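You operate a simulated robot arm through the tools that you are given. There is no shell and no other tool. Be economical: measure what you need, move in short steps, check, and stop when the job is done.

You run a simulated two-armed robot. Do the job below in one go: nothing can be reset, and whatever is moved stays where it is left.

Task
Take the red tea towel from the stone counter and lay it out flat on the top of the oak linen table.
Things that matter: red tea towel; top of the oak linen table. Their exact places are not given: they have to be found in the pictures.

Only the result counts: the job must be done as asked and must still hold three seconds after the hand-in. Knocking over, shifting, dropping, spilling or breaking anything else fails it. Flat cloth is picked up by pressing the open fingertips on it (5 to 10 N) and closing them slowly along it; thin cloth reads only 2 to 8 mm in the jaws.

Robot
Two 7-joint arms with two-finger parallel grippers on one trunk, on a base that drives. Base frame: it is fixed to the floor where the robot stands at the start and does not move with it; the origin is under the middle of the robot, x ahead of it, y to its left, z up. Lengths are in mm, angles in rad, forces in N, time in s.
The left shoulder is at the start at [70, 134, 1301], the right one opposite. Places, roughly: top of the oak linen table [-1800, -100, 800]. Payload 1.57 kg a hand.
The tool frame of a hand sits at the grasp point between the pads (the TCP): z along the fingers, y along the line on which they close. The tips reach 30 mm beyond it. Largest opening 80 mm; finger width 17, thickness 12; the body of the gripper, 40 by 82 mm, starts 80 mm behind the TCP.
Orientation is told as [roll, pitch, yaw] about the base's x, y, z axes, in that order, counted from this pose: with the fingers straight down and closing along the base's y, the tool's x points along the base's -x, its y along +y and its z along -z.

Tools
- The arms move only by the tool send_rows. It takes "left_plan", "right_plan" or both (then of equal length, played together; a hand with none holds still); each is one flat list of numbers, 7 for each row, row after row: the shift along the tool's x, y, z in cm, then the turn, a rotation vector about the tool's x, y, z in rad, then the opening, from 0 (shut) to 1 (fully open). In form: [x, y, z, wx, wy, wz, claw, x, y, z, wx, wy, wz, claw, ...]. A call has 1 to 20 rows; each row is the pose to reach, as a shift and turn from the pose commanded when the call began, along the tool's axes at that moment. Rows are played at 5 a second. More than 50 mm and 0.15 rad between two rows, or a gripper value outside its range, and nothing of the call is played. Where a pose cannot be reached the arm comes as near as it can. A force on the tool above 40 N (or 10 N above the force at the start of the call, whichever is more), or a blocked arm, ends the call early, and 0.2 s more pass. Each finger travels about 153 mm/s and halts on what it meets, pressing with about 22 N; the grip force reading is that of the motor and also rises with nothing between the fingers. The clock runs only during rows and for 0.2 s after the last one: add rows that repeat a pose to give the fingers time. It gives the time, the measured TCP pose, the force on the tool (base axes), the opening and the grip force at its end, in the units of the frame above (readings bear some noise), and new pictures: "pictures" is both (left out), scene, wrist or none (wrist: the cameras of the hands that moved).
- Cameras (640 x 400 px; columns grow to the right, rows downward): "scene" is now at [135.2, 10.4, 1525]; the picture's right is [0.13, -0.99, 0.00], its down [-0.61, -0.08, -0.79] and it looks along [0.78, 0.10, -0.62] (base axes); focal length 293 px, centre (320, 200). "left" rides on the left gripper at [72, 7, -122] in its tool frame; the picture's right is [-0.09, 1.00, 0.00], its down [-0.84, -0.08, -0.54] and it looks along [-0.54, -0.05, 0.84] (tool axes); focal length 238 px, centre (320, 200). "right" rides on the right gripper at [72, -7, -122] in its tool frame; the picture's right is [0.09, 1.00, 0.00], its down [-0.84, 0.08, -0.54] and it looks along [-0.54, 0.05, 0.84] (tool axes); focal length 238 px, centre (320, 200).
- move_column(by): slides the trunk up (or, below 0, down) by that many mm; the arms and the scene camera ride with it, the base frame stays. It gives what a move gives, with no picture.
- roll_base(legs): drives the robot by 1 to 6 legs, each [ahead, left, turn to the left] in mm, mm and rad, along the robot's own axes; the way and the turn of a leg run together, so that a leg with both is an arc; at most 1500 mm and 3.142 rad a leg. The arms and the cameras ride along, it lands a little off, and it stops where it bumps. It gives what a move gives, and a new picture of the scene camera.
- head_to(pan, tilt): turns the head with the scene camera to pan (to the left, within 1.501 rad either way) and tilt (down, from -0.506 to 1.204), counted from straight ahead of the robot. It gives what a move gives, and a new picture of the scene camera.
- measure_at(camera, pixels): for up to 12 pixels [column, row] of the newest picture of that camera ("zoom" is the newest enlarged one), the place [x, y, z] in the base frame of the surface seen there, good to about 2 mm. The clock stands still meanwhile.
- inspect(camera, box): a new picture of the part [left, top, right, bottom] of that camera's present view, enlarged. The clock stands still meanwhile.
- close_job(): hands the job in; it is judged then, once.

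Go step by step. Measure first, check grasps and placings, and put right what went wrong. The budget is 80 turns and 260 pictures, counting those below and the enlarged ones. Unless the task says otherwise, let go and move clear before handing in, and close with one line.

The tools are called after "Emit:" by a JSON object that holds its "fn" and its "kwargs". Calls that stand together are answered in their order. send_rows: Moves the arms, as the interface text tells. Its arguments: {"type":"object","properties":{"left_plan":{"type":"array"},"right_plan":{"type":"array"},"pictures":{"type":"string","enum":["both","scene","wrist","none"]}},"required":[]} The other tools are called the same way: move_column (by) slides the trunk up or down; roll_base (legs) drives the base; head_to (pan, tilt) turns the head that bears the scene camera; measure_at (camera, pixels) gives the place of the surface under pixels of a picture; inspect (camera, box) takes an enlarged picture of a part of a camera's view; close_job () hands the job in.

At the start:

```text
clock: 0.0
left_ee_pos: [374.2, 181.5, 1330.1]
left_ee_rot: [0.0, -0.002, 0.003]
left_ft_force: [0.5, 0.1, 0.7]
left_finger_gap: 80.4
left_gripper_force: 0.1
right_ee_pos: [424.2, -170.1, 1257.5]
right_ee_rot: [-0.001, -0.001, 0.0]
right_ft_force: [0.0, 0.1, 0.4]
right_finger_gap: 80.1
right_gripper_force: 0.1
trunk travel left (down, up): [-875.0, 65.0]
robot x, y, heading: [-2.2, -1.3, 0.001]
head pan, tilt: [0.126, 0.663]
```

scene: 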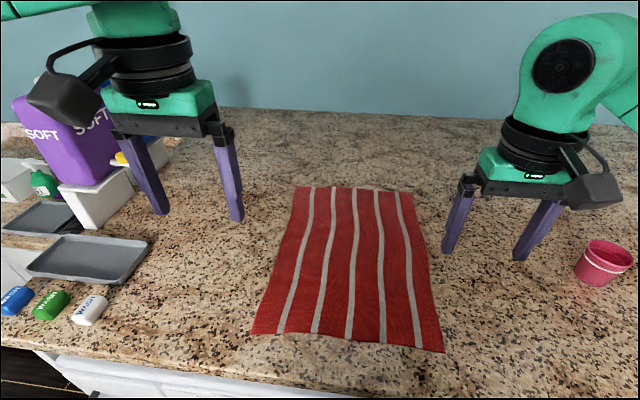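
right: 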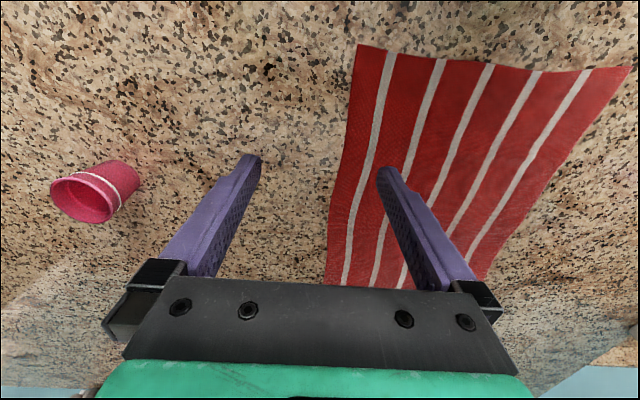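
left: 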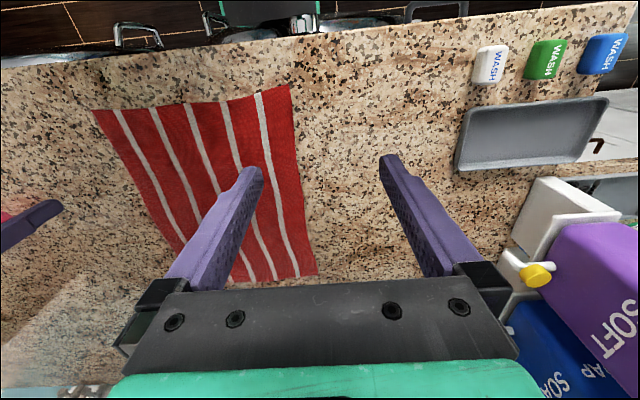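

The red towel lies flat in the scene picture with corners near (296,187), (410,192), (443,352), (252,334). I'll measure those corners and the counter edge.

Emit:
{"fn": "measure_at", "kwargs": {"camera": "scene", "pixels": [[298, 189], [408, 194], [441, 349], [254, 332], [350, 260], [345, 340], [350, 195], [480, 340], [200, 360], [350, 370], [275, 260], [430, 270]]}}

Emit:
{"fn": "head_to", "kwargs": {"pan": 1.5, "tilt": 0.6}}

```text
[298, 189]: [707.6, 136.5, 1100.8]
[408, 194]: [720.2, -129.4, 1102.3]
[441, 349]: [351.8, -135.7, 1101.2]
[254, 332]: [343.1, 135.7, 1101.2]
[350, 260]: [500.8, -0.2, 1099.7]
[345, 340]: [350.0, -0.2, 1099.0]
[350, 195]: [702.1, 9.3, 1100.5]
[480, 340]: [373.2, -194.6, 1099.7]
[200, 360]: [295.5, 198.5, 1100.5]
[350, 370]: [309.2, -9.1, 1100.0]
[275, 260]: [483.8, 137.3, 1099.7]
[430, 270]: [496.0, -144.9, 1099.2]
```

```text
clock: 1.5
left_ee_pos: [374.1, 181.5, 1329.9]
left_ee_rot: [0.0, -0.002, 0.001]
left_ft_force: [0.0, -0.5, -0.5]
left_finger_gap: 79.9
left_gripper_force: 0.0
right_ee_pos: [423.9, -169.9, 1255.5]
right_ee_rot: [0.0, -0.002, 0.0]
right_ft_force: [-0.1, -0.9, 0.1]
right_finger_gap: 80.0
right_gripper_force: 0.0
trunk travel left (down, up): [-875.0, 65.0]
robot x, y, heading: [-0.2, -3.4, 0.002]
head pan, tilt: [1.499, 0.6]
```

scene: 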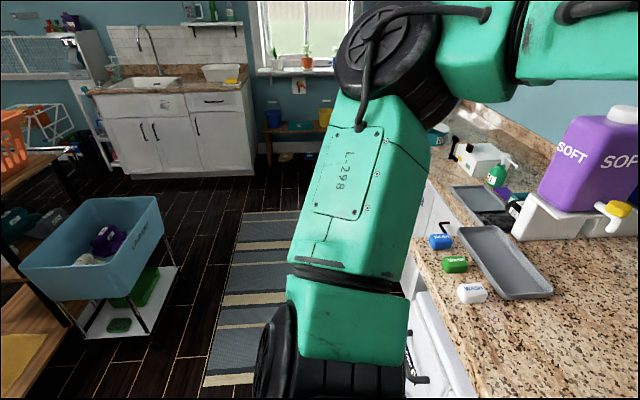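

The towel is about 360 x 270 mm at z≈1100, with its near edge at x≈347 and corners at y=±136. I'll bring both hands over the near corners with half-open jaws, and turn the head back.

Emit:
{"fn": "send_rows", "kwargs": {"left_plan": [0.24, -1.47, 3.6, 0, 0, 0, 0.6, 0.48, -2.94, 7.2, 0, 0, 0, 0.6, 0.72, -4.41, 10.8, 0, 0, 0, 0.6, 0.96, -5.88, 14.4, 0, 0, 0, 0.6, 1.2, -7.35, 18.0, 0, 0, 0, 0.6, 1.2, -7.35, 18.0, 0, 0, 0, 0.6], "right_plan": [1.24, 1.24, 2.1, 0, 0, 0, 0.6, 2.48, 2.48, 4.2, 0, 0, 0, 0.6, 3.72, 3.72, 6.3, 0, 0, 0, 0.6, 4.96, 4.96, 8.4, 0, 0, 0, 0.6, 6.2, 6.2, 10.6, 0, 0, 0, 0.6, 6.2, 6.2, 10.6, 0, 0, 0, 0.6], "pictures": "wrist"}}

Emit:
{"fn": "head_to", "kwargs": {"pan": 0, "tilt": 0.8}}

```text
clock: 2.9
left_ee_pos: [360.3, 107.9, 1149.1]
left_ee_rot: [0.0, -0.001, 0.001]
left_ft_force: [-0.2, 0.4, 0.1]
left_finger_gap: 48.2
left_gripper_force: 0.1
right_ee_pos: [362.1, -107.2, 1149.4]
right_ee_rot: [-0.001, 0.0, 0.001]
right_ft_force: [-0.1, 0.0, 0.6]
right_finger_gap: 48.3
right_gripper_force: 0.1
trunk travel left (down, up): [-875.0, 65.0]
robot x, y, heading: [1.0, 1.7, -0.0]
head pan, tilt: [1.499, 0.6]
```

right: 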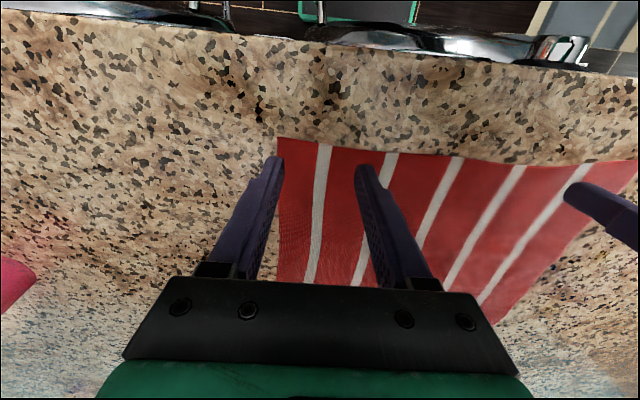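
left: 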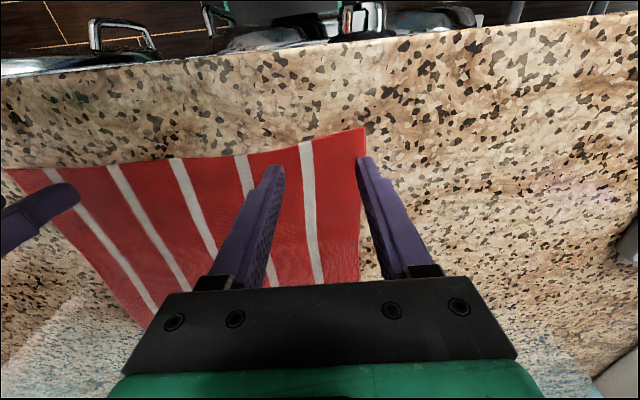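

```text
clock: 4.5
left_ee_pos: [360.7, 108.9, 1150.4]
left_ee_rot: [0.001, -0.001, 0.002]
left_ft_force: [-0.6, 0.2, -0.5]
left_finger_gap: 48.2
left_gripper_force: 0.0
right_ee_pos: [362.6, -107.9, 1150.2]
right_ee_rot: [0.001, 0.001, -0.001]
right_ft_force: [0.0, 0.9, 0.0]
right_finger_gap: 48.0
right_gripper_force: 0.1
trunk travel left (down, up): [-875.0, 65.0]
robot x, y, heading: [-1.0, -2.1, -0.0]
head pan, tilt: [0.0, 0.799]
```

scene: 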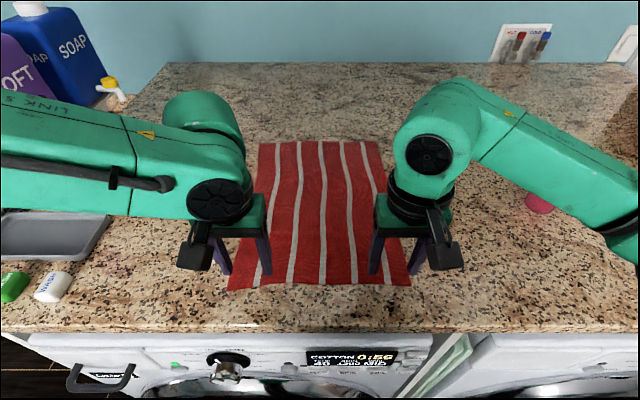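

The outer fingers straddle the side edges (right view (275,165), left view (365,165)). I'll shift both hands 16 mm inward, narrow the jaws to 40 mm, then press down gently.

Emit:
{"fn": "send_rows", "kwargs": {"left_plan": [0, -1.6, 0, 0, 0, 0, 0.5, 0, -1.6, 1.0, 0, 0, 0, 0.5, 0, -1.6, 1.7, 0, 0, 0, 0.5, 0, -1.6, 2.0, 0, 0, 0, 0.5, 0, -1.6, 2.15, 0, 0, 0, 0.5], "right_plan": [0, 1.6, 0, 0, 0, 0, 0.5, 0, 1.6, 1.0, 0, 0, 0, 0.5, 0, 1.6, 1.7, 0, 0, 0, 0.5, 0, 1.6, 2.0, 0, 0, 0, 0.5, 0, 1.6, 2.15, 0, 0, 0, 0.5], "pictures": "wrist"}}

```text
clock: 5.7
left_ee_pos: [363.2, 91.0, 1131.1]
left_ee_rot: [-0.003, -0.009, 0.003]
left_ft_force: [3.7, 2.0, 21.4]
left_finger_gap: 40.0
left_gripper_force: 0.1
right_ee_pos: [362.1, -91.6, 1131.2]
right_ee_rot: [0.001, -0.006, 0.0]
right_ft_force: [4.6, -0.4, 25.0]
right_finger_gap: 40.0
right_gripper_force: 0.1
trunk travel left (down, up): [-875.0, 65.0]
robot x, y, heading: [2.3, -3.1, 0.0]
head pan, tilt: [0.0, 0.799]
```

right: 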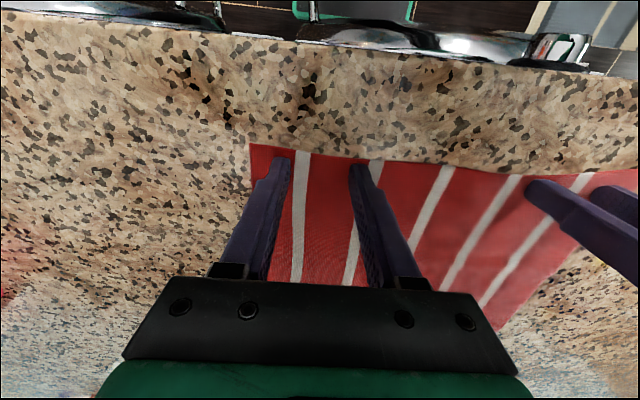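
left: 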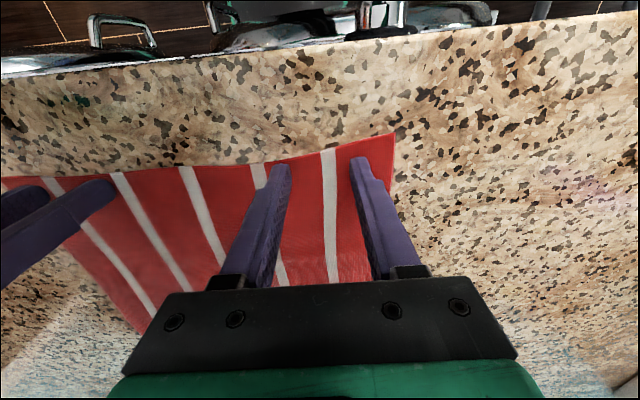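

Both hands press on the cloth at 21–25 N, too much. I'll back off 1.5 mm to reach about 8 N, then close slowly.

Emit:
{"fn": "send_rows", "kwargs": {"left_plan": [0, 0, -0.14, 0, 0, 0, 0.5, 0, 0, -0.14, 0, 0, 0, 0.45, 0, 0, -0.14, 0, 0, 0, 0.4, 0, 0, -0.14, 0, 0, 0, 0.35, 0, 0, -0.14, 0, 0, 0, 0.3, 0, 0, -0.14, 0, 0, 0, 0.25, 0, 0, -0.14, 0, 0, 0, 0.2, 0, 0, -0.14, 0, 0, 0, 0.15, 0, 0, -0.14, 0, 0, 0, 0.1, 0, 0, -0.14, 0, 0, 0, 0.05, 0, 0, -0.14, 0, 0, 0, 0, 0, 0, -0.14, 0, 0, 0, 0], "right_plan": [0, 0, -0.16, 0, 0, 0, 0.5, 0, 0, -0.16, 0, 0, 0, 0.45, 0, 0, -0.16, 0, 0, 0, 0.4, 0, 0, -0.16, 0, 0, 0, 0.35, 0, 0, -0.16, 0, 0, 0, 0.3, 0, 0, -0.16, 0, 0, 0, 0.25, 0, 0, -0.16, 0, 0, 0, 0.2, 0, 0, -0.16, 0, 0, 0, 0.15, 0, 0, -0.16, 0, 0, 0, 0.1, 0, 0, -0.16, 0, 0, 0, 0.05, 0, 0, -0.16, 0, 0, 0, 0, 0, 0, -0.16, 0, 0, 0, 0], "pictures": "wrist"}}

```text
clock: 8.3
left_ee_pos: [359.1, 90.9, 1132.0]
left_ee_rot: [0.001, -0.007, 0.003]
left_ft_force: [1.2, -0.6, 20.2]
left_finger_gap: 7.1
left_gripper_force: 22.7
right_ee_pos: [359.6, -94.1, 1131.3]
right_ee_rot: [0.0, -0.004, -0.001]
right_ft_force: [-0.1, -2.3, 15.9]
right_finger_gap: 0.1
right_gripper_force: 21.5
trunk travel left (down, up): [-875.0, 65.0]
robot x, y, heading: [-1.1, 2.2, -0.001]
head pan, tilt: [0.0, 0.799]
```

right: 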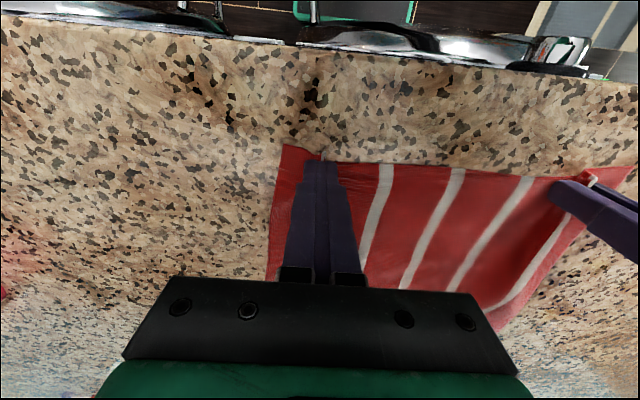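
left: 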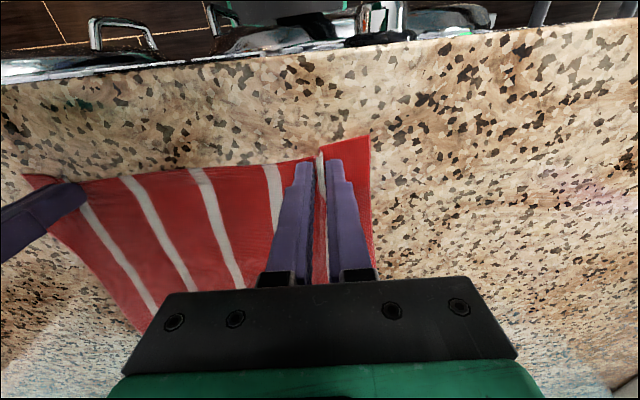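

Left jaws hold cloth (7.1 mm, fold seen at (320,165)), but the right ones closed on nothing (0.1 mm). I'll retry the right hand: lift, open, press again and read the force.

Emit:
{"fn": "send_rows", "kwargs": {"right_plan": [0, 0, -1.0, 0, 0, 0, 0, -0.4, -0.2, -1.0, 0, 0, 0, 0.5, -0.4, -0.2, -1.0, 0, 0, 0, 0.5, -0.4, -0.2, -0.3, 0, 0, 0, 0.5, -0.4, -0.2, 0, 0, 0, 0, 0.5, -0.4, -0.2, 0, 0, 0, 0, 0.5], "pictures": "wrist"}}

```text
clock: 9.7
left_ee_pos: [356.9, 90.5, 1131.5]
left_ee_rot: [0.0, -0.006, 0.002]
left_ft_force: [-2.1, 0.7, 22.4]
left_finger_gap: 7.0
left_gripper_force: 21.9
right_ee_pos: [363.1, -94.6, 1131.7]
right_ee_rot: [0.002, -0.003, 0.001]
right_ft_force: [0.2, -0.9, 6.4]
right_finger_gap: 40.3
right_gripper_force: 0.2
trunk travel left (down, up): [-875.0, 65.0]
robot x, y, heading: [-4.4, 2.7, 0.0]
head pan, tilt: [0.0, 0.799]
```

right: 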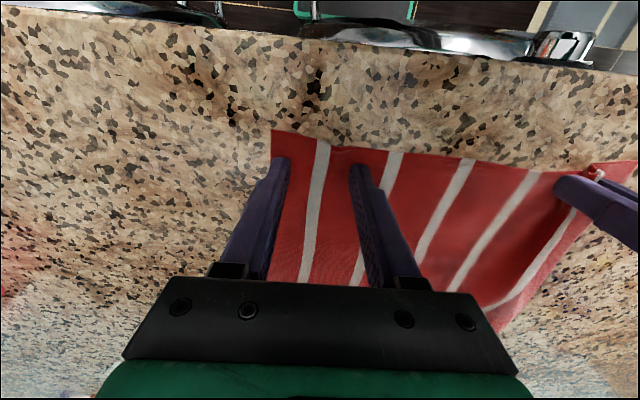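

Right now presses at 6.4 N with both fingers on the cloth. Closing slowly.

Emit:
{"fn": "send_rows", "kwargs": {"right_plan": [0, 0, 0.03, 0, 0, 0, 0.46, 0, 0, 0.03, 0, 0, 0, 0.42, 0, 0, 0.03, 0, 0, 0, 0.38, 0, 0, 0.03, 0, 0, 0, 0.34, 0, 0, 0.03, 0, 0, 0, 0.3, 0, 0, 0.03, 0, 0, 0, 0.26, 0, 0, 0.03, 0, 0, 0, 0.22, 0, 0, 0.03, 0, 0, 0, 0.18, 0, 0, 0.03, 0, 0, 0, 0.14, 0, 0, 0.03, 0, 0, 0, 0.1, 0, 0, 0.03, 0, 0, 0, 0.06, 0, 0, 0.03, 0, 0, 0, 0.02, 0, 0, 0.03, 0, 0, 0, 0, 0, 0, 0.03, 0, 0, 0, 0], "pictures": "wrist"}}

```text
clock: 12.7
left_ee_pos: [358.4, 90.7, 1131.2]
left_ee_rot: [0.001, -0.004, 0.002]
left_ft_force: [0.5, -5.4, 11.5]
left_finger_gap: 7.3
left_gripper_force: 21.8
right_ee_pos: [363.2, -94.0, 1130.7]
right_ee_rot: [0.003, -0.006, -0.001]
right_ft_force: [0.8, 3.9, 28.4]
right_finger_gap: 6.5
right_gripper_force: 22.6
trunk travel left (down, up): [-875.0, 65.0]
robot x, y, heading: [2.3, 2.2, -0.001]
head pan, tilt: [0.0, 0.799]
```

right: 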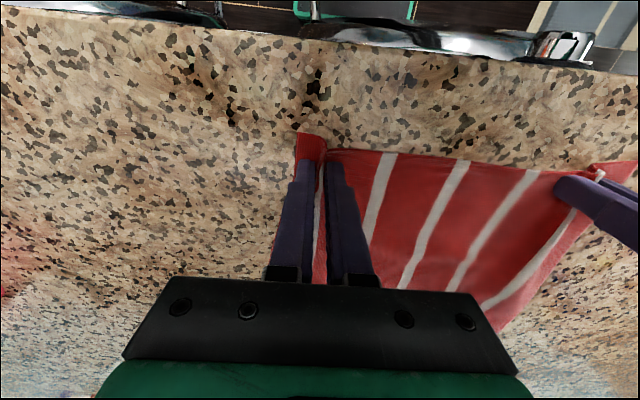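

Both jaws now hold cloth (7.3 and 6.5 mm). I'll lift both hands together.

Emit:
{"fn": "send_rows", "kwargs": {"left_plan": [0, 0, -2, 0, 0, 0, 0, 0, 0, -4, 0, 0, 0, 0, 0, 0, -6.5, 0, 0, 0, 0, 0, 0, -9, 0, 0, 0, 0, 0, 0, -11.5, 0, 0, 0, 0, 0, 0, -14, 0, 0, 0, 0, 0, 0, -16.5, 0, 0, 0, 0, 0, 0, -19, 0, 0, 0, 0, 0, 0, -21.5, 0, 0, 0, 0, 0, 0, -24, 0, 0, 0, 0], "right_plan": [0, 0, -2, 0, 0, 0, 0, 0, 0, -4, 0, 0, 0, 0, 0, 0, -6.5, 0, 0, 0, 0, 0, 0, -9, 0, 0, 0, 0, 0, 0, -11.5, 0, 0, 0, 0, 0, 0, -14, 0, 0, 0, 0, 0, 0, -16.5, 0, 0, 0, 0, 0, 0, -19, 0, 0, 0, 0, 0, 0, -21.5, 0, 0, 0, 0, 0, 0, -24, 0, 0, 0, 0], "pictures": "both"}}

Emit:
{"fn": "move_column", "kwargs": {"by": 60}}

```text
clock: 14.9
left_ee_pos: [360.8, 92.1, 1369.2]
left_ee_rot: [-0.001, 0.0, 0.003]
left_ft_force: [0.1, -6.7, -0.3]
left_finger_gap: 7.2
left_gripper_force: 22.0
right_ee_pos: [366.0, -94.4, 1369.1]
right_ee_rot: [0.003, 0.001, -0.001]
right_ft_force: [-0.4, 6.7, -1.1]
right_finger_gap: 2.5
right_gripper_force: 21.9
trunk travel left (down, up): [-875.0, 65.0]
robot x, y, heading: [-0.9, -1.7, 0.005]
head pan, tilt: [0.0, 0.799]
```

scene: 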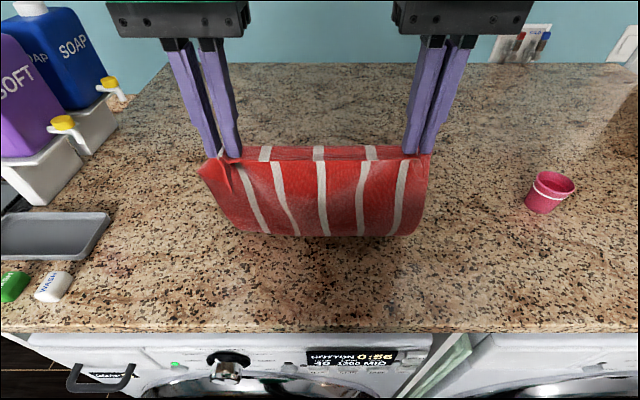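
right: 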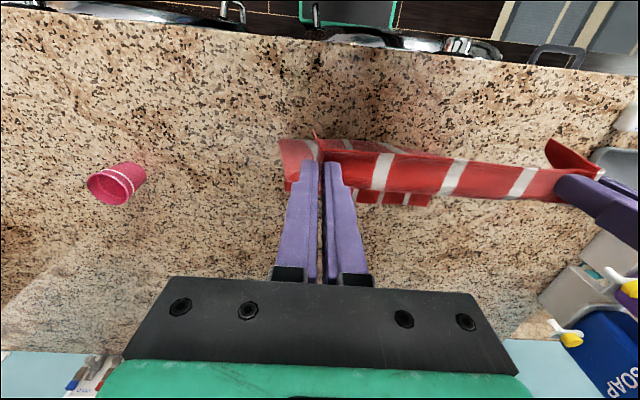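
left: 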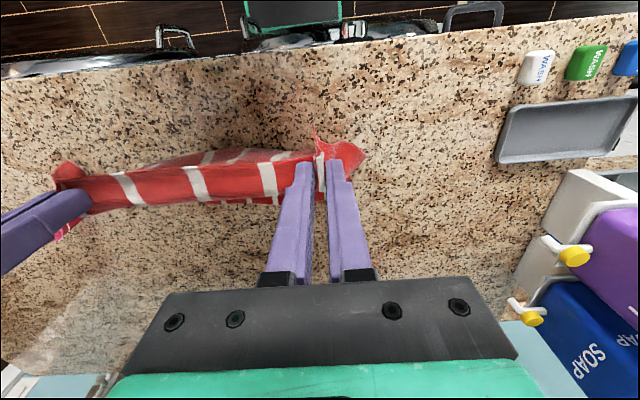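

```text
clock: 15.9
left_ee_pos: [362.2, 91.0, 1429.3]
left_ee_rot: [0.001, 0.0, 0.002]
left_ft_force: [0.8, -6.9, -0.3]
left_finger_gap: 7.5
left_gripper_force: 22.6
right_ee_pos: [368.3, -93.8, 1429.1]
right_ee_rot: [-0.001, 0.001, 0.001]
right_ft_force: [-0.3, 7.1, 0.0]
right_finger_gap: 2.6
right_gripper_force: 21.8
trunk travel left (down, up): [-935.0, 5.0]
robot x, y, heading: [0.0, 1.2, -0.003]
head pan, tilt: [0.0, 0.799]
```

The towel hangs taut between the hands with 7 N of sideways pull and the right grip thinned to 2.6 mm. I'll ease the hands 4 mm toward each other, then back the base away from the counter and turn around.

Emit:
{"fn": "send_rows", "kwargs": {"left_plan": [0, -0.4, 0, 0, 0, 0, 0, 0, -0.4, 0, 0, 0, 0, 0], "right_plan": [0, 0.4, 0, 0, 0, 0, 0, 0, 0.4, 0, 0, 0, 0, 0], "pictures": "scene"}}

Emit:
{"fn": "roll_base", "kwargs": {"legs": [[-400, 0, 0]]}}

```text
clock: 16.5
left_ee_pos: [361.8, 89.0, 1430.0]
left_ee_rot: [0.0, -0.003, 0.001]
left_ft_force: [0.7, 0.6, 0.2]
left_finger_gap: 7.3
left_gripper_force: 21.9
right_ee_pos: [366.5, -89.6, 1429.4]
right_ee_rot: [0.0, 0.0, -0.001]
right_ft_force: [-0.5, 0.0, -0.6]
right_finger_gap: 2.4
right_gripper_force: 22.0
trunk travel left (down, up): [-935.0, 5.0]
robot x, y, heading: [-1.3, -2.7, -0.004]
head pan, tilt: [0.0, 0.799]
```

scene: 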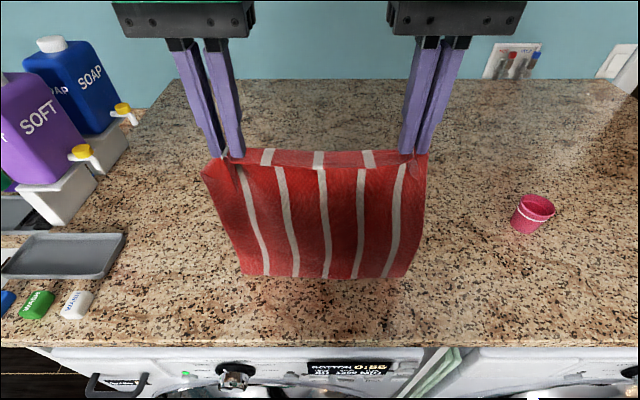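

```text
clock: 19.0
left_ee_pos: [-35.1, 87.1, 1428.0]
left_ee_rot: [0.0, 0.002, 0.003]
left_ft_force: [0.2, 0.3, 0.1]
left_finger_gap: 7.0
left_gripper_force: 22.1
right_ee_pos: [-30.7, -89.0, 1427.6]
right_ee_rot: [0.0, 0.001, 0.003]
right_ft_force: [0.1, -0.9, 0.6]
right_finger_gap: 2.6
right_gripper_force: 22.3
trunk travel left (down, up): [-935.0, 5.0]
robot x, y, heading: [-399.7, -1.7, -0.003]
head pan, tilt: [0.0, 0.799]
```

scene: 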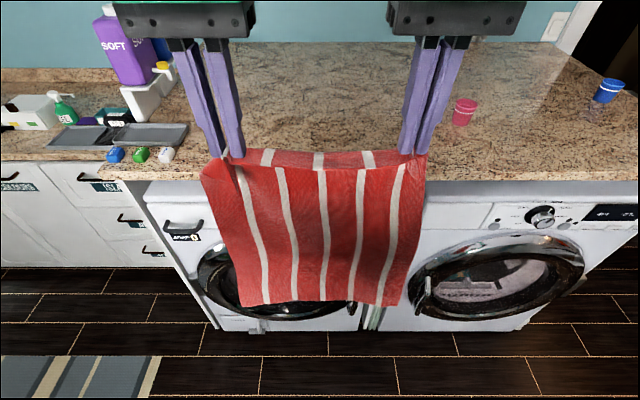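

The towel hangs cleanly and is clear of the counter. I'll turn left a half-turn to face the table.

Emit:
{"fn": "roll_base", "kwargs": {"legs": [[0, 0, 1.571], [0, 0, 1.571]]}}

Emit:
{"fn": "head_to", "kwargs": {"pan": 0, "tilt": 0.5}}

```text
clock: 27.1
left_ee_pos: [-761.1, -87.9, 1429.9]
left_ee_rot: [-0.001, -0.002, -3.141]
left_ft_force: [0.7, 0.5, 0.3]
left_finger_gap: 2.7
left_gripper_force: 22.0
right_ee_pos: [-768.1, 91.5, 1428.8]
right_ee_rot: [0.002, 0.0, 3.14]
right_ft_force: [-0.1, 0.2, -0.5]
right_finger_gap: 2.1
right_gripper_force: 22.7
trunk travel left (down, up): [-935.0, 5.0]
robot x, y, heading: [-399.9, -0.7, 3.14]
head pan, tilt: [0.0, 0.799]
```

scene: 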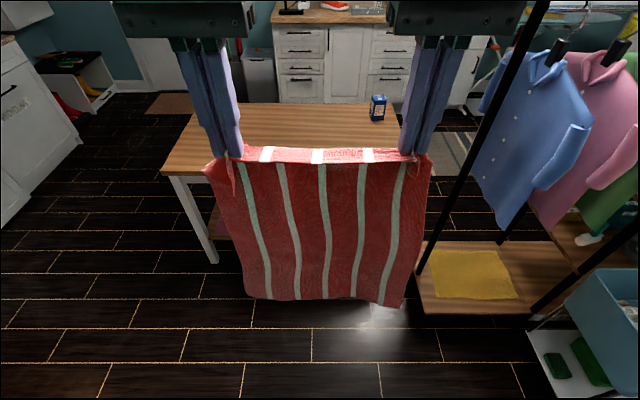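

```text
clock: 27.9
left_ee_pos: [-761.2, -88.4, 1429.2]
left_ee_rot: [-0.001, -0.002, -3.142]
left_ft_force: [-0.6, 0.6, 0.0]
left_finger_gap: 2.4
left_gripper_force: 21.6
right_ee_pos: [-768.3, 89.9, 1429.2]
right_ee_rot: [0.0, 0.001, 3.14]
right_ft_force: [-0.2, -0.7, 0.3]
right_finger_gap: 2.4
right_gripper_force: 22.1
trunk travel left (down, up): [-935.0, 5.0]
robot x, y, heading: [-396.4, -0.6, 3.14]
head pan, tilt: [0.0, 0.499]
```

scene: 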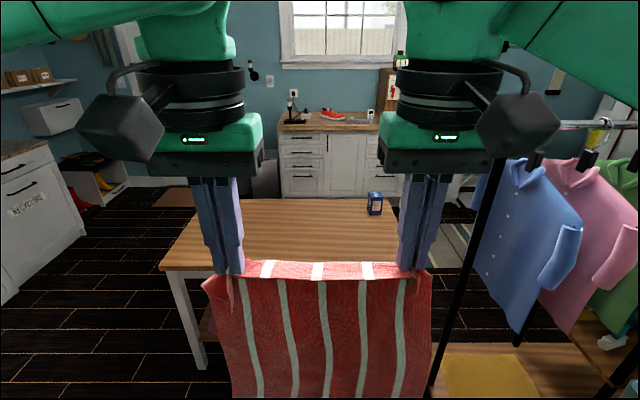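

The oak table is behind the towel, with a blue can at (375,203) at its far right, and a rack post right of it (row of shirts). I'll measure these.

Emit:
{"fn": "measure_at", "kwargs": {"camera": "scene", "pixels": [[162, 266], [191, 203], [300, 203], [396, 207], [375, 214], [375, 193], [300, 245], [432, 375], [470, 265], [485, 190], [480, 340], [440, 345]]}}

Emit:
{"fn": "inspect", "kwargs": {"camera": "scene", "box": [140, 160, 540, 400]}}

```text
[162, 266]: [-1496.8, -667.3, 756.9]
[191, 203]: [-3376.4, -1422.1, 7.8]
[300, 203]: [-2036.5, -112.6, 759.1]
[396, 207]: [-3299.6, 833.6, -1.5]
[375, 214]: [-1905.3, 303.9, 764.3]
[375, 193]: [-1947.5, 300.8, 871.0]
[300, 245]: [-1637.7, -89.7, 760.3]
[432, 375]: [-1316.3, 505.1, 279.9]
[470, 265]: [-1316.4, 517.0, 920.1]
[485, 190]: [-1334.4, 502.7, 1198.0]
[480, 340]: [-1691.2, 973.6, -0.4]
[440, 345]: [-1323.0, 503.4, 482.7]
```

```text
1.60 times, centred on (340, 280) of scene
```

zoom: 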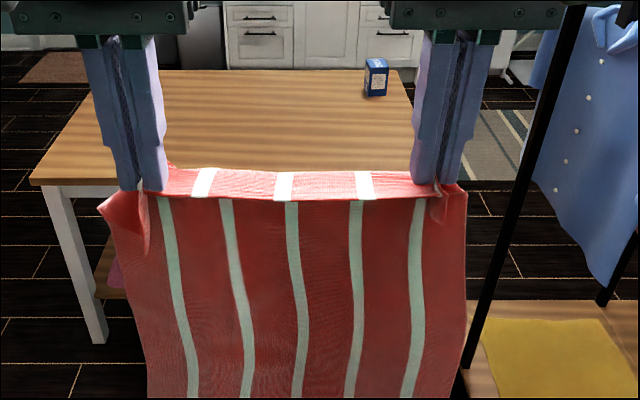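

Table top is z≈760, its near edge x≈-1497 and left edge y≈-667; the can is at (-1920, 300) and the rack post at (-1316, 505). I'll drive to about x=-1120, y=-150 and look down to judge base clearance.

Emit:
{"fn": "roll_base", "kwargs": {"legs": [[0, 150, 0], [700, 0, 0]]}}

Emit:
{"fn": "head_to", "kwargs": {"pan": 0.6, "tilt": 1.2}}

```text
clock: 32.7
left_ee_pos: [-1457.0, -237.1, 1430.2]
left_ee_rot: [0.0, -0.001, -3.142]
left_ft_force: [0.4, 0.5, 0.2]
left_finger_gap: 2.6
left_gripper_force: 21.8
right_ee_pos: [-1464.1, -59.0, 1429.8]
right_ee_rot: [0.001, -0.002, 3.14]
right_ft_force: [-0.3, -0.2, -1.7]
right_finger_gap: 2.4
right_gripper_force: 21.9
trunk travel left (down, up): [-935.0, 5.0]
robot x, y, heading: [-1097.1, -151.1, 3.143]
head pan, tilt: [0.0, 0.499]
```

scene: 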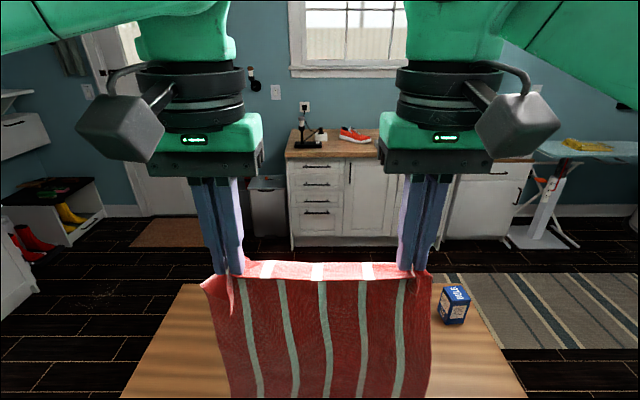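

```text
clock: 33.7
left_ee_pos: [-1460.6, -236.2, 1429.1]
left_ee_rot: [0.001, -0.001, -3.142]
left_ft_force: [0.9, 0.3, -0.5]
left_finger_gap: 2.7
left_gripper_force: 21.9
right_ee_pos: [-1466.0, -59.3, 1428.8]
right_ee_rot: [0.0, -0.001, 3.141]
right_ft_force: [0.2, -0.4, -0.4]
right_finger_gap: 2.3
right_gripper_force: 22.3
trunk travel left (down, up): [-935.0, 5.0]
robot x, y, heading: [-1096.0, -151.1, 3.141]
head pan, tilt: [0.6, 1.201]
```

scene: 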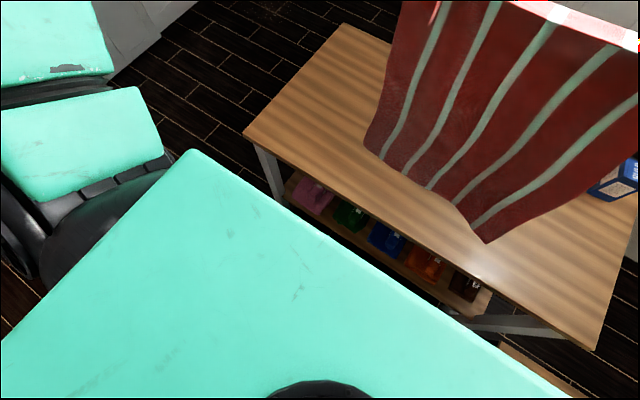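

The view shows the robot's green body and the table near edge with shelf beneath. I'll measure the gap between them.

Emit:
{"fn": "measure_at", "kwargs": {"camera": "scene", "pixels": [[188, 153], [350, 250], [480, 338], [320, 390], [244, 134], [340, 190], [470, 268], [593, 347], [345, 28], [390, 240], [465, 290], [100, 300]]}}

```text
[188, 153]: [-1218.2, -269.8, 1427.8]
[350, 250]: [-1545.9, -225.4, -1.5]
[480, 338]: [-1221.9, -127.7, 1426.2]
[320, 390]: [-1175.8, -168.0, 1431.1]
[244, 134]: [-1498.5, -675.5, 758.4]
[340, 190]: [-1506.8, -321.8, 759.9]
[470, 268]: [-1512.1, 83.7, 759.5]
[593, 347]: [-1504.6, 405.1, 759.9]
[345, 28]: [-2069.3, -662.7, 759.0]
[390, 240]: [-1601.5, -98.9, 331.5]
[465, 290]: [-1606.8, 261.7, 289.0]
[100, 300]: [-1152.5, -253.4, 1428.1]
```

The table runs x -1500 to -2069, y -675 to +405, top z≈760. I'll drive 100 mm closer (same clearance as at the counter), lower the trunk 265 mm, and turn the head to watch.

Emit:
{"fn": "roll_base", "kwargs": {"legs": [[100, 0, 0]]}}

Emit:
{"fn": "move_column", "kwargs": {"by": -265}}

Emit:
{"fn": "head_to", "kwargs": {"pan": 0, "tilt": 0.75}}

```text
clock: 34.9
left_ee_pos: [-1546.3, -237.5, 1433.1]
left_ee_rot: [0.001, -0.011, -3.143]
left_ft_force: [0.5, 0.0, 0.6]
left_finger_gap: 2.4
left_gripper_force: 21.9
right_ee_pos: [-1552.5, -59.6, 1432.7]
right_ee_rot: [0.001, -0.008, 3.141]
right_ft_force: [1.0, 0.7, -0.5]
right_finger_gap: 2.0
right_gripper_force: 21.6
trunk travel left (down, up): [-935.0, 5.0]
robot x, y, heading: [-1197.4, -147.8, 3.144]
head pan, tilt: [0.6, 1.201]
```

scene: 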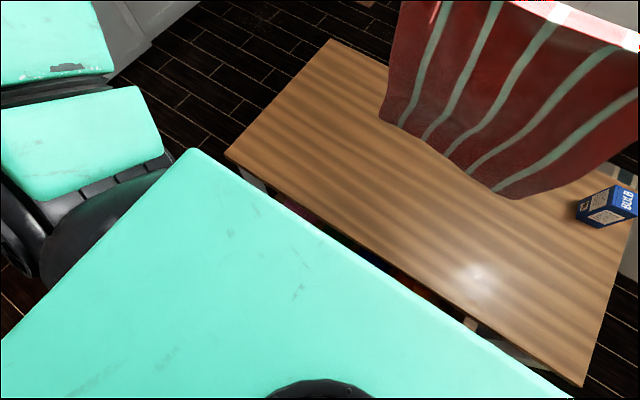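

```text
clock: 37.6
left_ee_pos: [-1556.6, -237.4, 1165.8]
left_ee_rot: [0.0, -0.002, -3.143]
left_ft_force: [0.9, -0.1, -0.5]
left_finger_gap: 2.7
left_gripper_force: 22.0
right_ee_pos: [-1561.9, -59.0, 1163.6]
right_ee_rot: [0.001, -0.001, 3.14]
right_ft_force: [0.3, 0.6, 0.0]
right_finger_gap: 2.2
right_gripper_force: 22.2
trunk travel left (down, up): [-670.0, 270.0]
robot x, y, heading: [-1198.0, -152.5, 3.145]
head pan, tilt: [0.6, 1.201]
```

```text
clock: 38.6
left_ee_pos: [-1556.7, -237.3, 1165.5]
left_ee_rot: [-0.001, -0.001, -3.141]
left_ft_force: [0.6, 0.0, -0.2]
left_finger_gap: 2.6
left_gripper_force: 22.1
right_ee_pos: [-1562.8, -59.6, 1164.5]
right_ee_rot: [0.001, 0.0, 3.141]
right_ft_force: [-0.5, -0.6, 0.8]
right_finger_gap: 2.4
right_gripper_force: 22.1
trunk travel left (down, up): [-670.0, 270.0]
robot x, y, heading: [-1199.2, -149.8, 3.141]
head pan, tilt: [0.0, 0.75]
```

scene: 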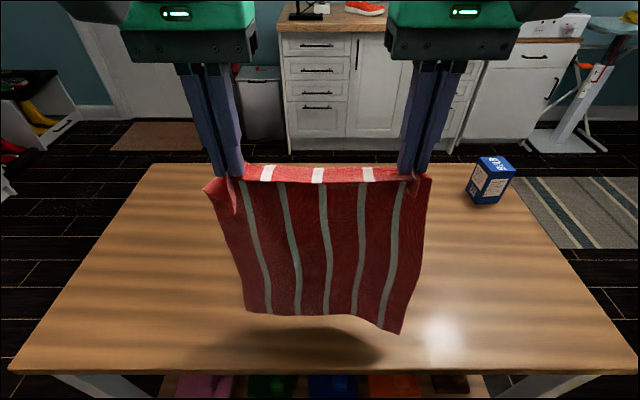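

The towel hangs just above the table. I'll move both hands about 300 mm outward while tilting the fingertips outward, keeping the height.

Emit:
{"fn": "send_rows", "kwargs": {"left_plan": [-3, 0, 0, 0, -0.06, 0, 0, -6, 0, 0, 0, -0.12, 0, 0, -9, 0, 0, 0, -0.18, 0, 0, -12, 0, 0, 0, -0.24, 0, 0, -15, 0, 0, 0, -0.3, 0, 0, -18, 0, 0, 0, -0.36, 0, 0, -21, 0, 0, 0, -0.42, 0, 0, -24, 0, 0, 0, -0.48, 0, 0, -27, 0, 0, 0, -0.54, 0, 0, -30, 0, 0, 0, -0.6, 0, 0, -30, 0, 0, 0, -0.6, 0, 0], "right_plan": [-3, 0, 0, 0, -0.06, 0, 0, -6, 0, 0, 0, -0.12, 0, 0, -9, 0, 0, 0, -0.18, 0, 0, -12, 0, 0, 0, -0.24, 0, 0, -15, 0, 0, 0, -0.3, 0, 0, -18, 0, 0, 0, -0.36, 0, 0, -21, 0, 0, 0, -0.42, 0, 0, -24, 0, 0, 0, -0.48, 0, 0, -27, 0, 0, 0, -0.54, 0, 0, -30, 0, 0, 0, -0.6, 0, 0, -30, 0, 0, 0, -0.6, 0, 0], "pictures": "both"}}

```text
clock: 40.1
left_ee_pos: [-1723.7, -272.5, 1158.2]
left_ee_rot: [-0.015, -0.389, 3.136]
left_ft_force: [-2.1, 12.3, 0.3]
left_finger_gap: 2.4
left_gripper_force: 21.9
left hand out of reach, approached as far as the arm can: row 2, 3, 4, 5, 6, 7
right_ee_pos: [-1754.9, -69.5, 1165.8]
right_ee_rot: [0.01, -0.388, -3.125]
right_ft_force: [2.0, -12.4, -0.4]
right_finger_gap: 2.0
right_gripper_force: 22.0
trunk travel left (down, up): [-670.0, 270.0]
robot x, y, heading: [-1197.8, -151.2, 3.145]
head pan, tilt: [0.0, 0.75]
stopped in row 7 (right hand): the force on the tool passed its limit (the readings are from after the stop); the commanded pose is now the measured one
```

scene: 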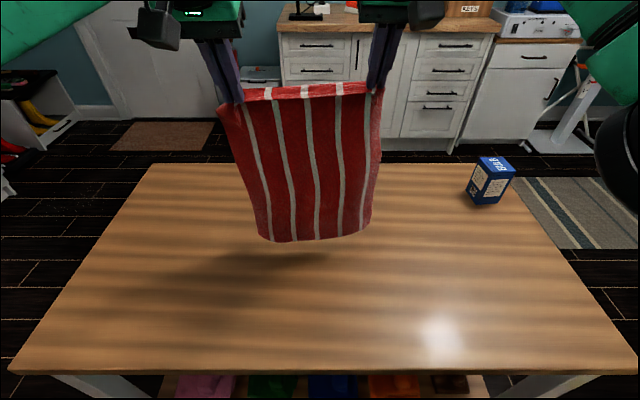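
right: 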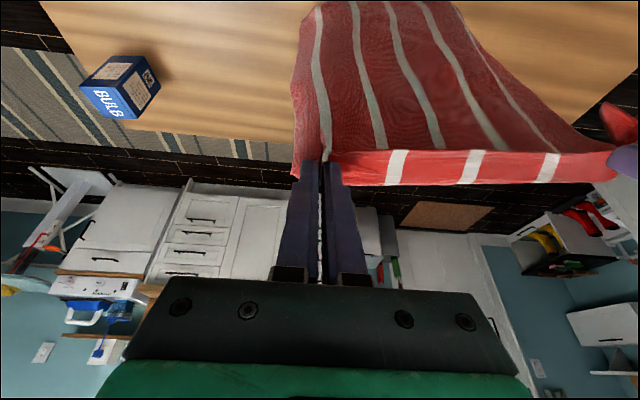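
left: 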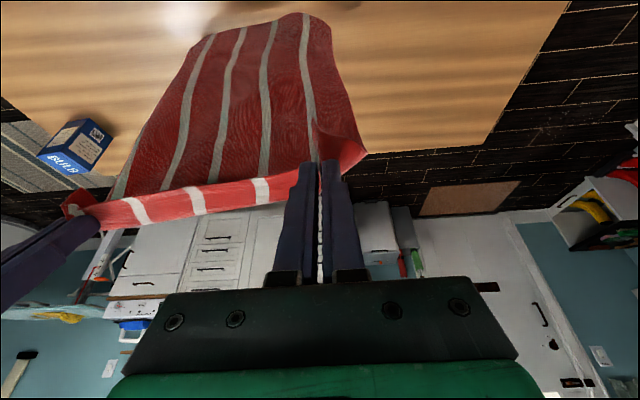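

The left arm ran out of reach at this height, since the wrist sits above the shoulder; pull between the hands is 12 N. I'll relieve tension by moving left inward, then raise the trunk for reach.

Emit:
{"fn": "send_rows", "kwargs": {"left_plan": [0, -1.5, 0, 0, 0, 0, 0, 0, -3.0, 0, 0, 0, 0, 0], "pictures": "none"}}

Emit:
{"fn": "move_column", "kwargs": {"by": 150}}

```text
clock: 40.7
left_ee_pos: [-1716.7, -265.1, 1152.1]
left_ee_rot: [-0.013, -0.388, 3.142]
left_ft_force: [-0.5, 7.0, -0.6]
left_finger_gap: 2.3
left_gripper_force: 22.0
left hand out of reach, approached as far as the arm can: row 1, 2
right_ee_pos: [-1755.2, -64.7, 1164.5]
right_ee_rot: [0.01, -0.389, -3.13]
right_ft_force: [1.6, -6.4, -0.7]
right_finger_gap: 2.0
right_gripper_force: 21.8
trunk travel left (down, up): [-670.0, 270.0]
robot x, y, heading: [-1196.2, -146.9, 3.147]
head pan, tilt: [0.0, 0.75]
```

```text
clock: 42.5
left_ee_pos: [-1715.8, -263.9, 1301.3]
left_ee_rot: [-0.014, -0.388, 3.139]
left_ft_force: [-1.2, 6.9, -0.2]
left_finger_gap: 2.4
left_gripper_force: 21.9
right_ee_pos: [-1755.9, -66.0, 1315.1]
right_ee_rot: [0.01, -0.39, -3.129]
right_ft_force: [0.1, -6.7, -0.3]
right_finger_gap: 2.1
right_gripper_force: 22.1
trunk travel left (down, up): [-820.0, 120.0]
robot x, y, heading: [-1198.5, -147.7, 3.144]
head pan, tilt: [0.0, 0.75]
```

Now I'll lower both hands about 140 mm in the tilted frame, and watch whether the left reaches its target.

Emit:
{"fn": "send_rows", "kwargs": {"left_plan": [1.06, 0, 2.59, 0, 0, 0, 0, 2.12, 0, 5.18, 0, 0, 0, 0, 3.18, 0, 7.77, 0, 0, 0, 0, 4.24, 0, 10.36, 0, 0, 0, 0, 5.3, 0, 12.95, 0, 0, 0, 0, 5.3, 0, 12.95, 0, 0, 0, 0], "right_plan": [1.06, 0, 2.59, 0, 0, 0, 0, 2.12, 0, 5.18, 0, 0, 0, 0, 3.18, 0, 7.77, 0, 0, 0, 0, 4.24, 0, 10.36, 0, 0, 0, 0, 5.3, 0, 12.95, 0, 0, 0, 0, 5.3, 0, 12.95, 0, 0, 0, 0], "pictures": "scene"}}

```text
clock: 43.9
left_ee_pos: [-1717.5, -262.1, 1161.2]
left_ee_rot: [-0.012, -0.387, 3.139]
left_ft_force: [-0.3, 2.8, -0.1]
left_finger_gap: 2.2
left_gripper_force: 21.7
right_ee_pos: [-1755.9, -63.8, 1175.5]
right_ee_rot: [0.007, -0.389, -3.131]
right_ft_force: [1.1, -1.9, -0.1]
right_finger_gap: 2.1
right_gripper_force: 22.3
trunk travel left (down, up): [-820.0, 120.0]
robot x, y, heading: [-1197.4, -147.1, 3.139]
head pan, tilt: [0.0, 0.75]
```

scene: 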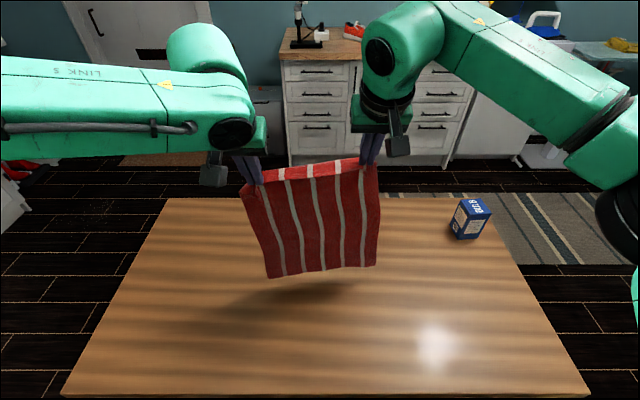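

The left arm reaches here. I'll level the hands (left 38 mm further out, 14 mm up) and carry both outward to about x=-1900, adding tilt.

Emit:
{"fn": "send_rows", "kwargs": {"left_plan": [-4.05, 0, 0.2, 0, 0, 0, 0, -6.7, 0, 1.3, 0, -0.04, 0, 0, -9.4, 0, 2.4, 0, -0.08, 0, 0, -12.1, 0, 3.5, 0, -0.12, 0, 0, -14.8, 0, 4.6, 0, -0.16, 0, 0, -17.4, 0, 5.65, 0, -0.2, 0, 0, -17.4, 0, 5.65, 0, -0.2, 0, 0], "right_plan": [0, 0, 0, 0, 0, 0, 0, -2.7, 0, 1.1, 0, -0.04, 0, 0, -5.4, 0, 2.2, 0, -0.08, 0, 0, -8.1, 0, 3.3, 0, -0.12, 0, 0, -10.8, 0, 4.4, 0, -0.16, 0, 0, -13.4, 0, 5.5, 0, -0.2, 0, 0, -13.4, 0, 5.5, 0, -0.2, 0, 0], "pictures": "both"}}

```text
clock: 45.5
left_ee_pos: [-1840.1, -294.2, 1173.7]
left_ee_rot: [-0.021, -0.593, 3.138]
left_ft_force: [-8.6, 35.0, -0.9]
left_finger_gap: 3.2
left_gripper_force: 22.5
left hand out of reach, approached as far as the arm can: row 3, 4, 5, 6, 7
right_ee_pos: [-1895.4, -76.6, 1173.7]
right_ee_rot: [0.019, -0.591, -3.129]
right_ft_force: [8.1, -34.5, 0.9]
right_finger_gap: 2.6
right_gripper_force: 21.3
trunk travel left (down, up): [-820.0, 120.0]
robot x, y, heading: [-1193.5, -151.3, 3.138]
head pan, tilt: [0.0, 0.75]
```

scene: 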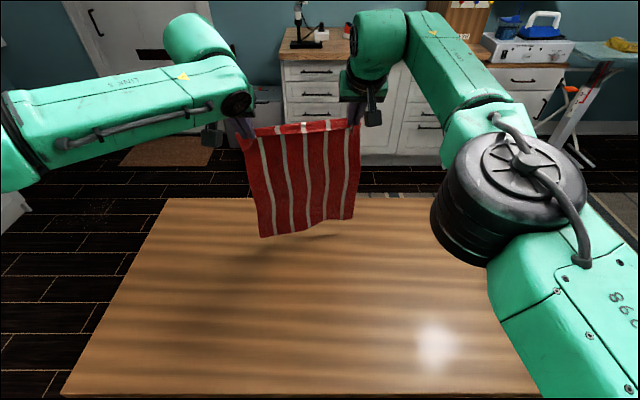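
right: 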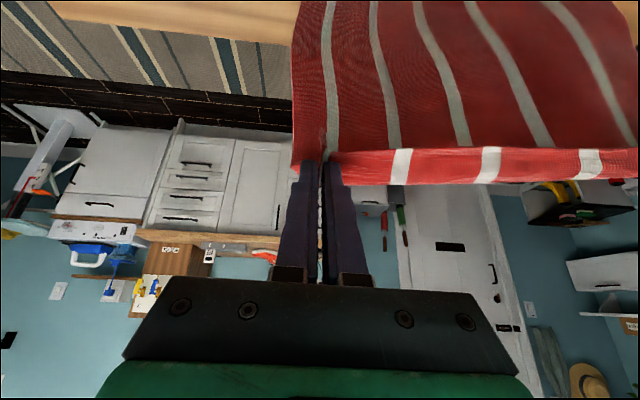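
left: 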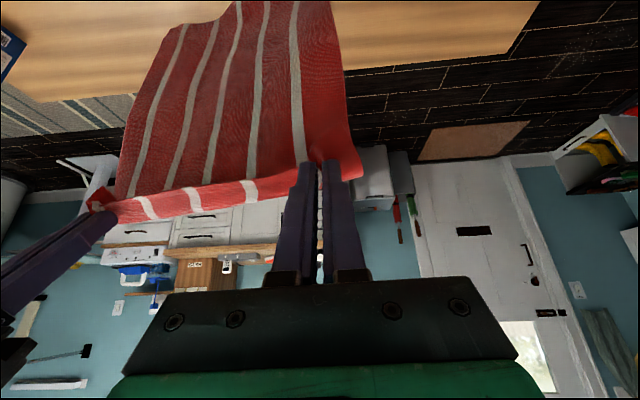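

Tension rose to 35 N because the left arm can't go past about x=-1840. I'll bring the right hand back level and ease the left inward. The trunk can lower its shoulders to about z=430, so the base must be low and can go a little under the top: the shelf front is beyond x=-1546. I'll then roll 40 mm ahead.

Emit:
{"fn": "send_rows", "kwargs": {"left_plan": [0, -0.7, 0, 0, 0, 0, 0, 0, -1.5, 0, 0, 0, 0, 0, 0, -1.5, 0, 0, 0, 0, 0], "right_plan": [2.3, 0, -1.53, 0, 0, 0, 0, 4.57, 0, -3.06, 0, 0, 0, 0, 4.57, 0, -3.06, 0, 0, 0, 0], "pictures": "none"}}

Emit:
{"fn": "roll_base", "kwargs": {"legs": [[40, 0, 0]]}}

```text
clock: 46.3
left_ee_pos: [-1832.3, -288.4, 1171.2]
left_ee_rot: [-0.018, -0.588, -3.142]
left_ft_force: [-0.1, 23.0, -0.9]
left_finger_gap: 1.9
left_gripper_force: 22.1
left hand out of reach, approached as far as the arm can: row 1, 2, 3
right_ee_pos: [-1846.1, -69.3, 1173.5]
right_ee_rot: [0.014, -0.588, -3.131]
right_ft_force: [0.0, -24.1, -0.7]
right_finger_gap: 2.2
right_gripper_force: 22.8
trunk travel left (down, up): [-820.0, 120.0]
robot x, y, heading: [-1199.7, -150.1, 3.145]
head pan, tilt: [0.0, 0.75]
```

```text
clock: 47.2
left_ee_pos: [-1866.4, -287.5, 1176.7]
left_ee_rot: [-0.017, -0.596, 3.143]
left_ft_force: [0.7, 23.9, -0.4]
left_finger_gap: 1.9
left_gripper_force: 22.2
right_ee_pos: [-1876.7, -68.0, 1177.7]
right_ee_rot: [0.016, -0.595, -3.132]
right_ft_force: [1.0, -23.5, 1.2]
right_finger_gap: 2.3
right_gripper_force: 22.0
trunk travel left (down, up): [-820.0, 120.0]
robot x, y, heading: [-1234.8, -146.4, 3.142]
head pan, tilt: [0.0, 0.75]
```

scene: 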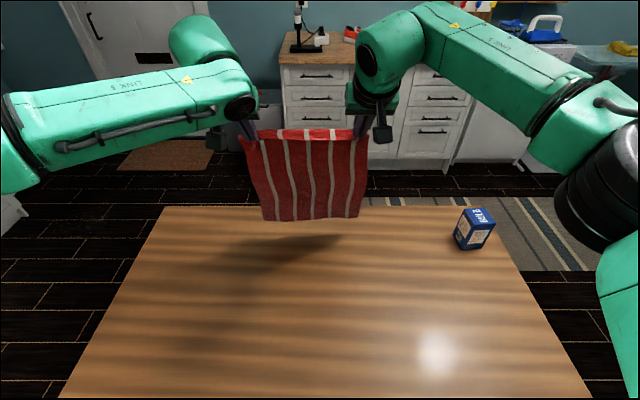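

Tension is still 23 N, so I'll move the right hand 20 mm toward the left. I'll also tilt both hands another 0.3 rad, which brings the wrists back within reach.

Emit:
{"fn": "send_rows", "kwargs": {"left_plan": [0, 0, 0, 0, -0.05, 0, 0, 0, 0, 0, 0, -0.1, 0, 0, 0, 0, 0, 0, -0.2, 0, 0, 0, 0, 0, 0, -0.3, 0, 0, 0, 0, 0, 0, -0.3, 0, 0], "right_plan": [0, 1.0, 0, 0, -0.05, 0, 0, 0, 2.0, 0, 0, -0.1, 0, 0, 0, 2.0, 0, 0, -0.2, 0, 0, 0, 2.0, 0, 0, -0.3, 0, 0, 0, 2.0, 0, 0, -0.3, 0, 0], "pictures": "both"}}

```text
clock: 48.4
left_ee_pos: [-1872.8, -287.3, 1172.4]
left_ee_rot: [-0.021, -0.892, -3.135]
left_ft_force: [-0.2, 0.0, 0.5]
left_finger_gap: 1.3
left_gripper_force: 22.0
right_ee_pos: [-1883.5, -88.2, 1176.0]
right_ee_rot: [0.017, -0.891, -3.14]
right_ft_force: [-1.0, -0.3, 0.3]
right_finger_gap: 2.1
right_gripper_force: 21.4
trunk travel left (down, up): [-820.0, 120.0]
robot x, y, heading: [-1232.5, -150.3, 3.137]
head pan, tilt: [0.0, 0.75]
```

scene: 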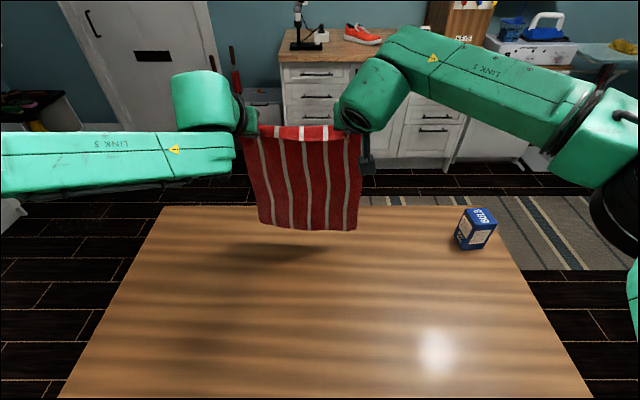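
right: 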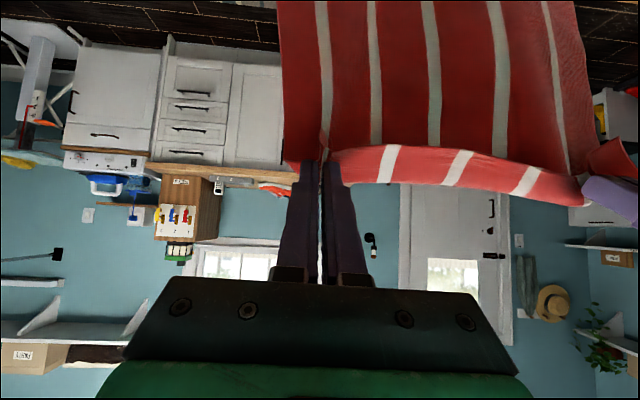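
left: 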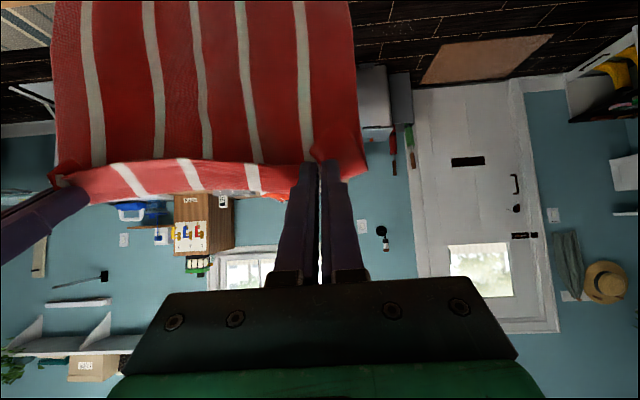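

Tension is gone and both grips still hold. I'll measure the hanging lower edge (row ~228).

Emit:
{"fn": "measure_at", "kwargs": {"camera": "scene", "pixels": [[263, 222], [310, 228], [353, 228], [300, 150], [255, 150], [345, 150], [310, 212], [325, 390]]}}

```text
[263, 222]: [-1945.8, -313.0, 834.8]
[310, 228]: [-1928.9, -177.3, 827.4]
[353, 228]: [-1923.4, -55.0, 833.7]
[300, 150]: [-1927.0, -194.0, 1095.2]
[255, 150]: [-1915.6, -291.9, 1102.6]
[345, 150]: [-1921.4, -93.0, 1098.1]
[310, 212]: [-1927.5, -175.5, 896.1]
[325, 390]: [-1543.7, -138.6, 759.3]
```

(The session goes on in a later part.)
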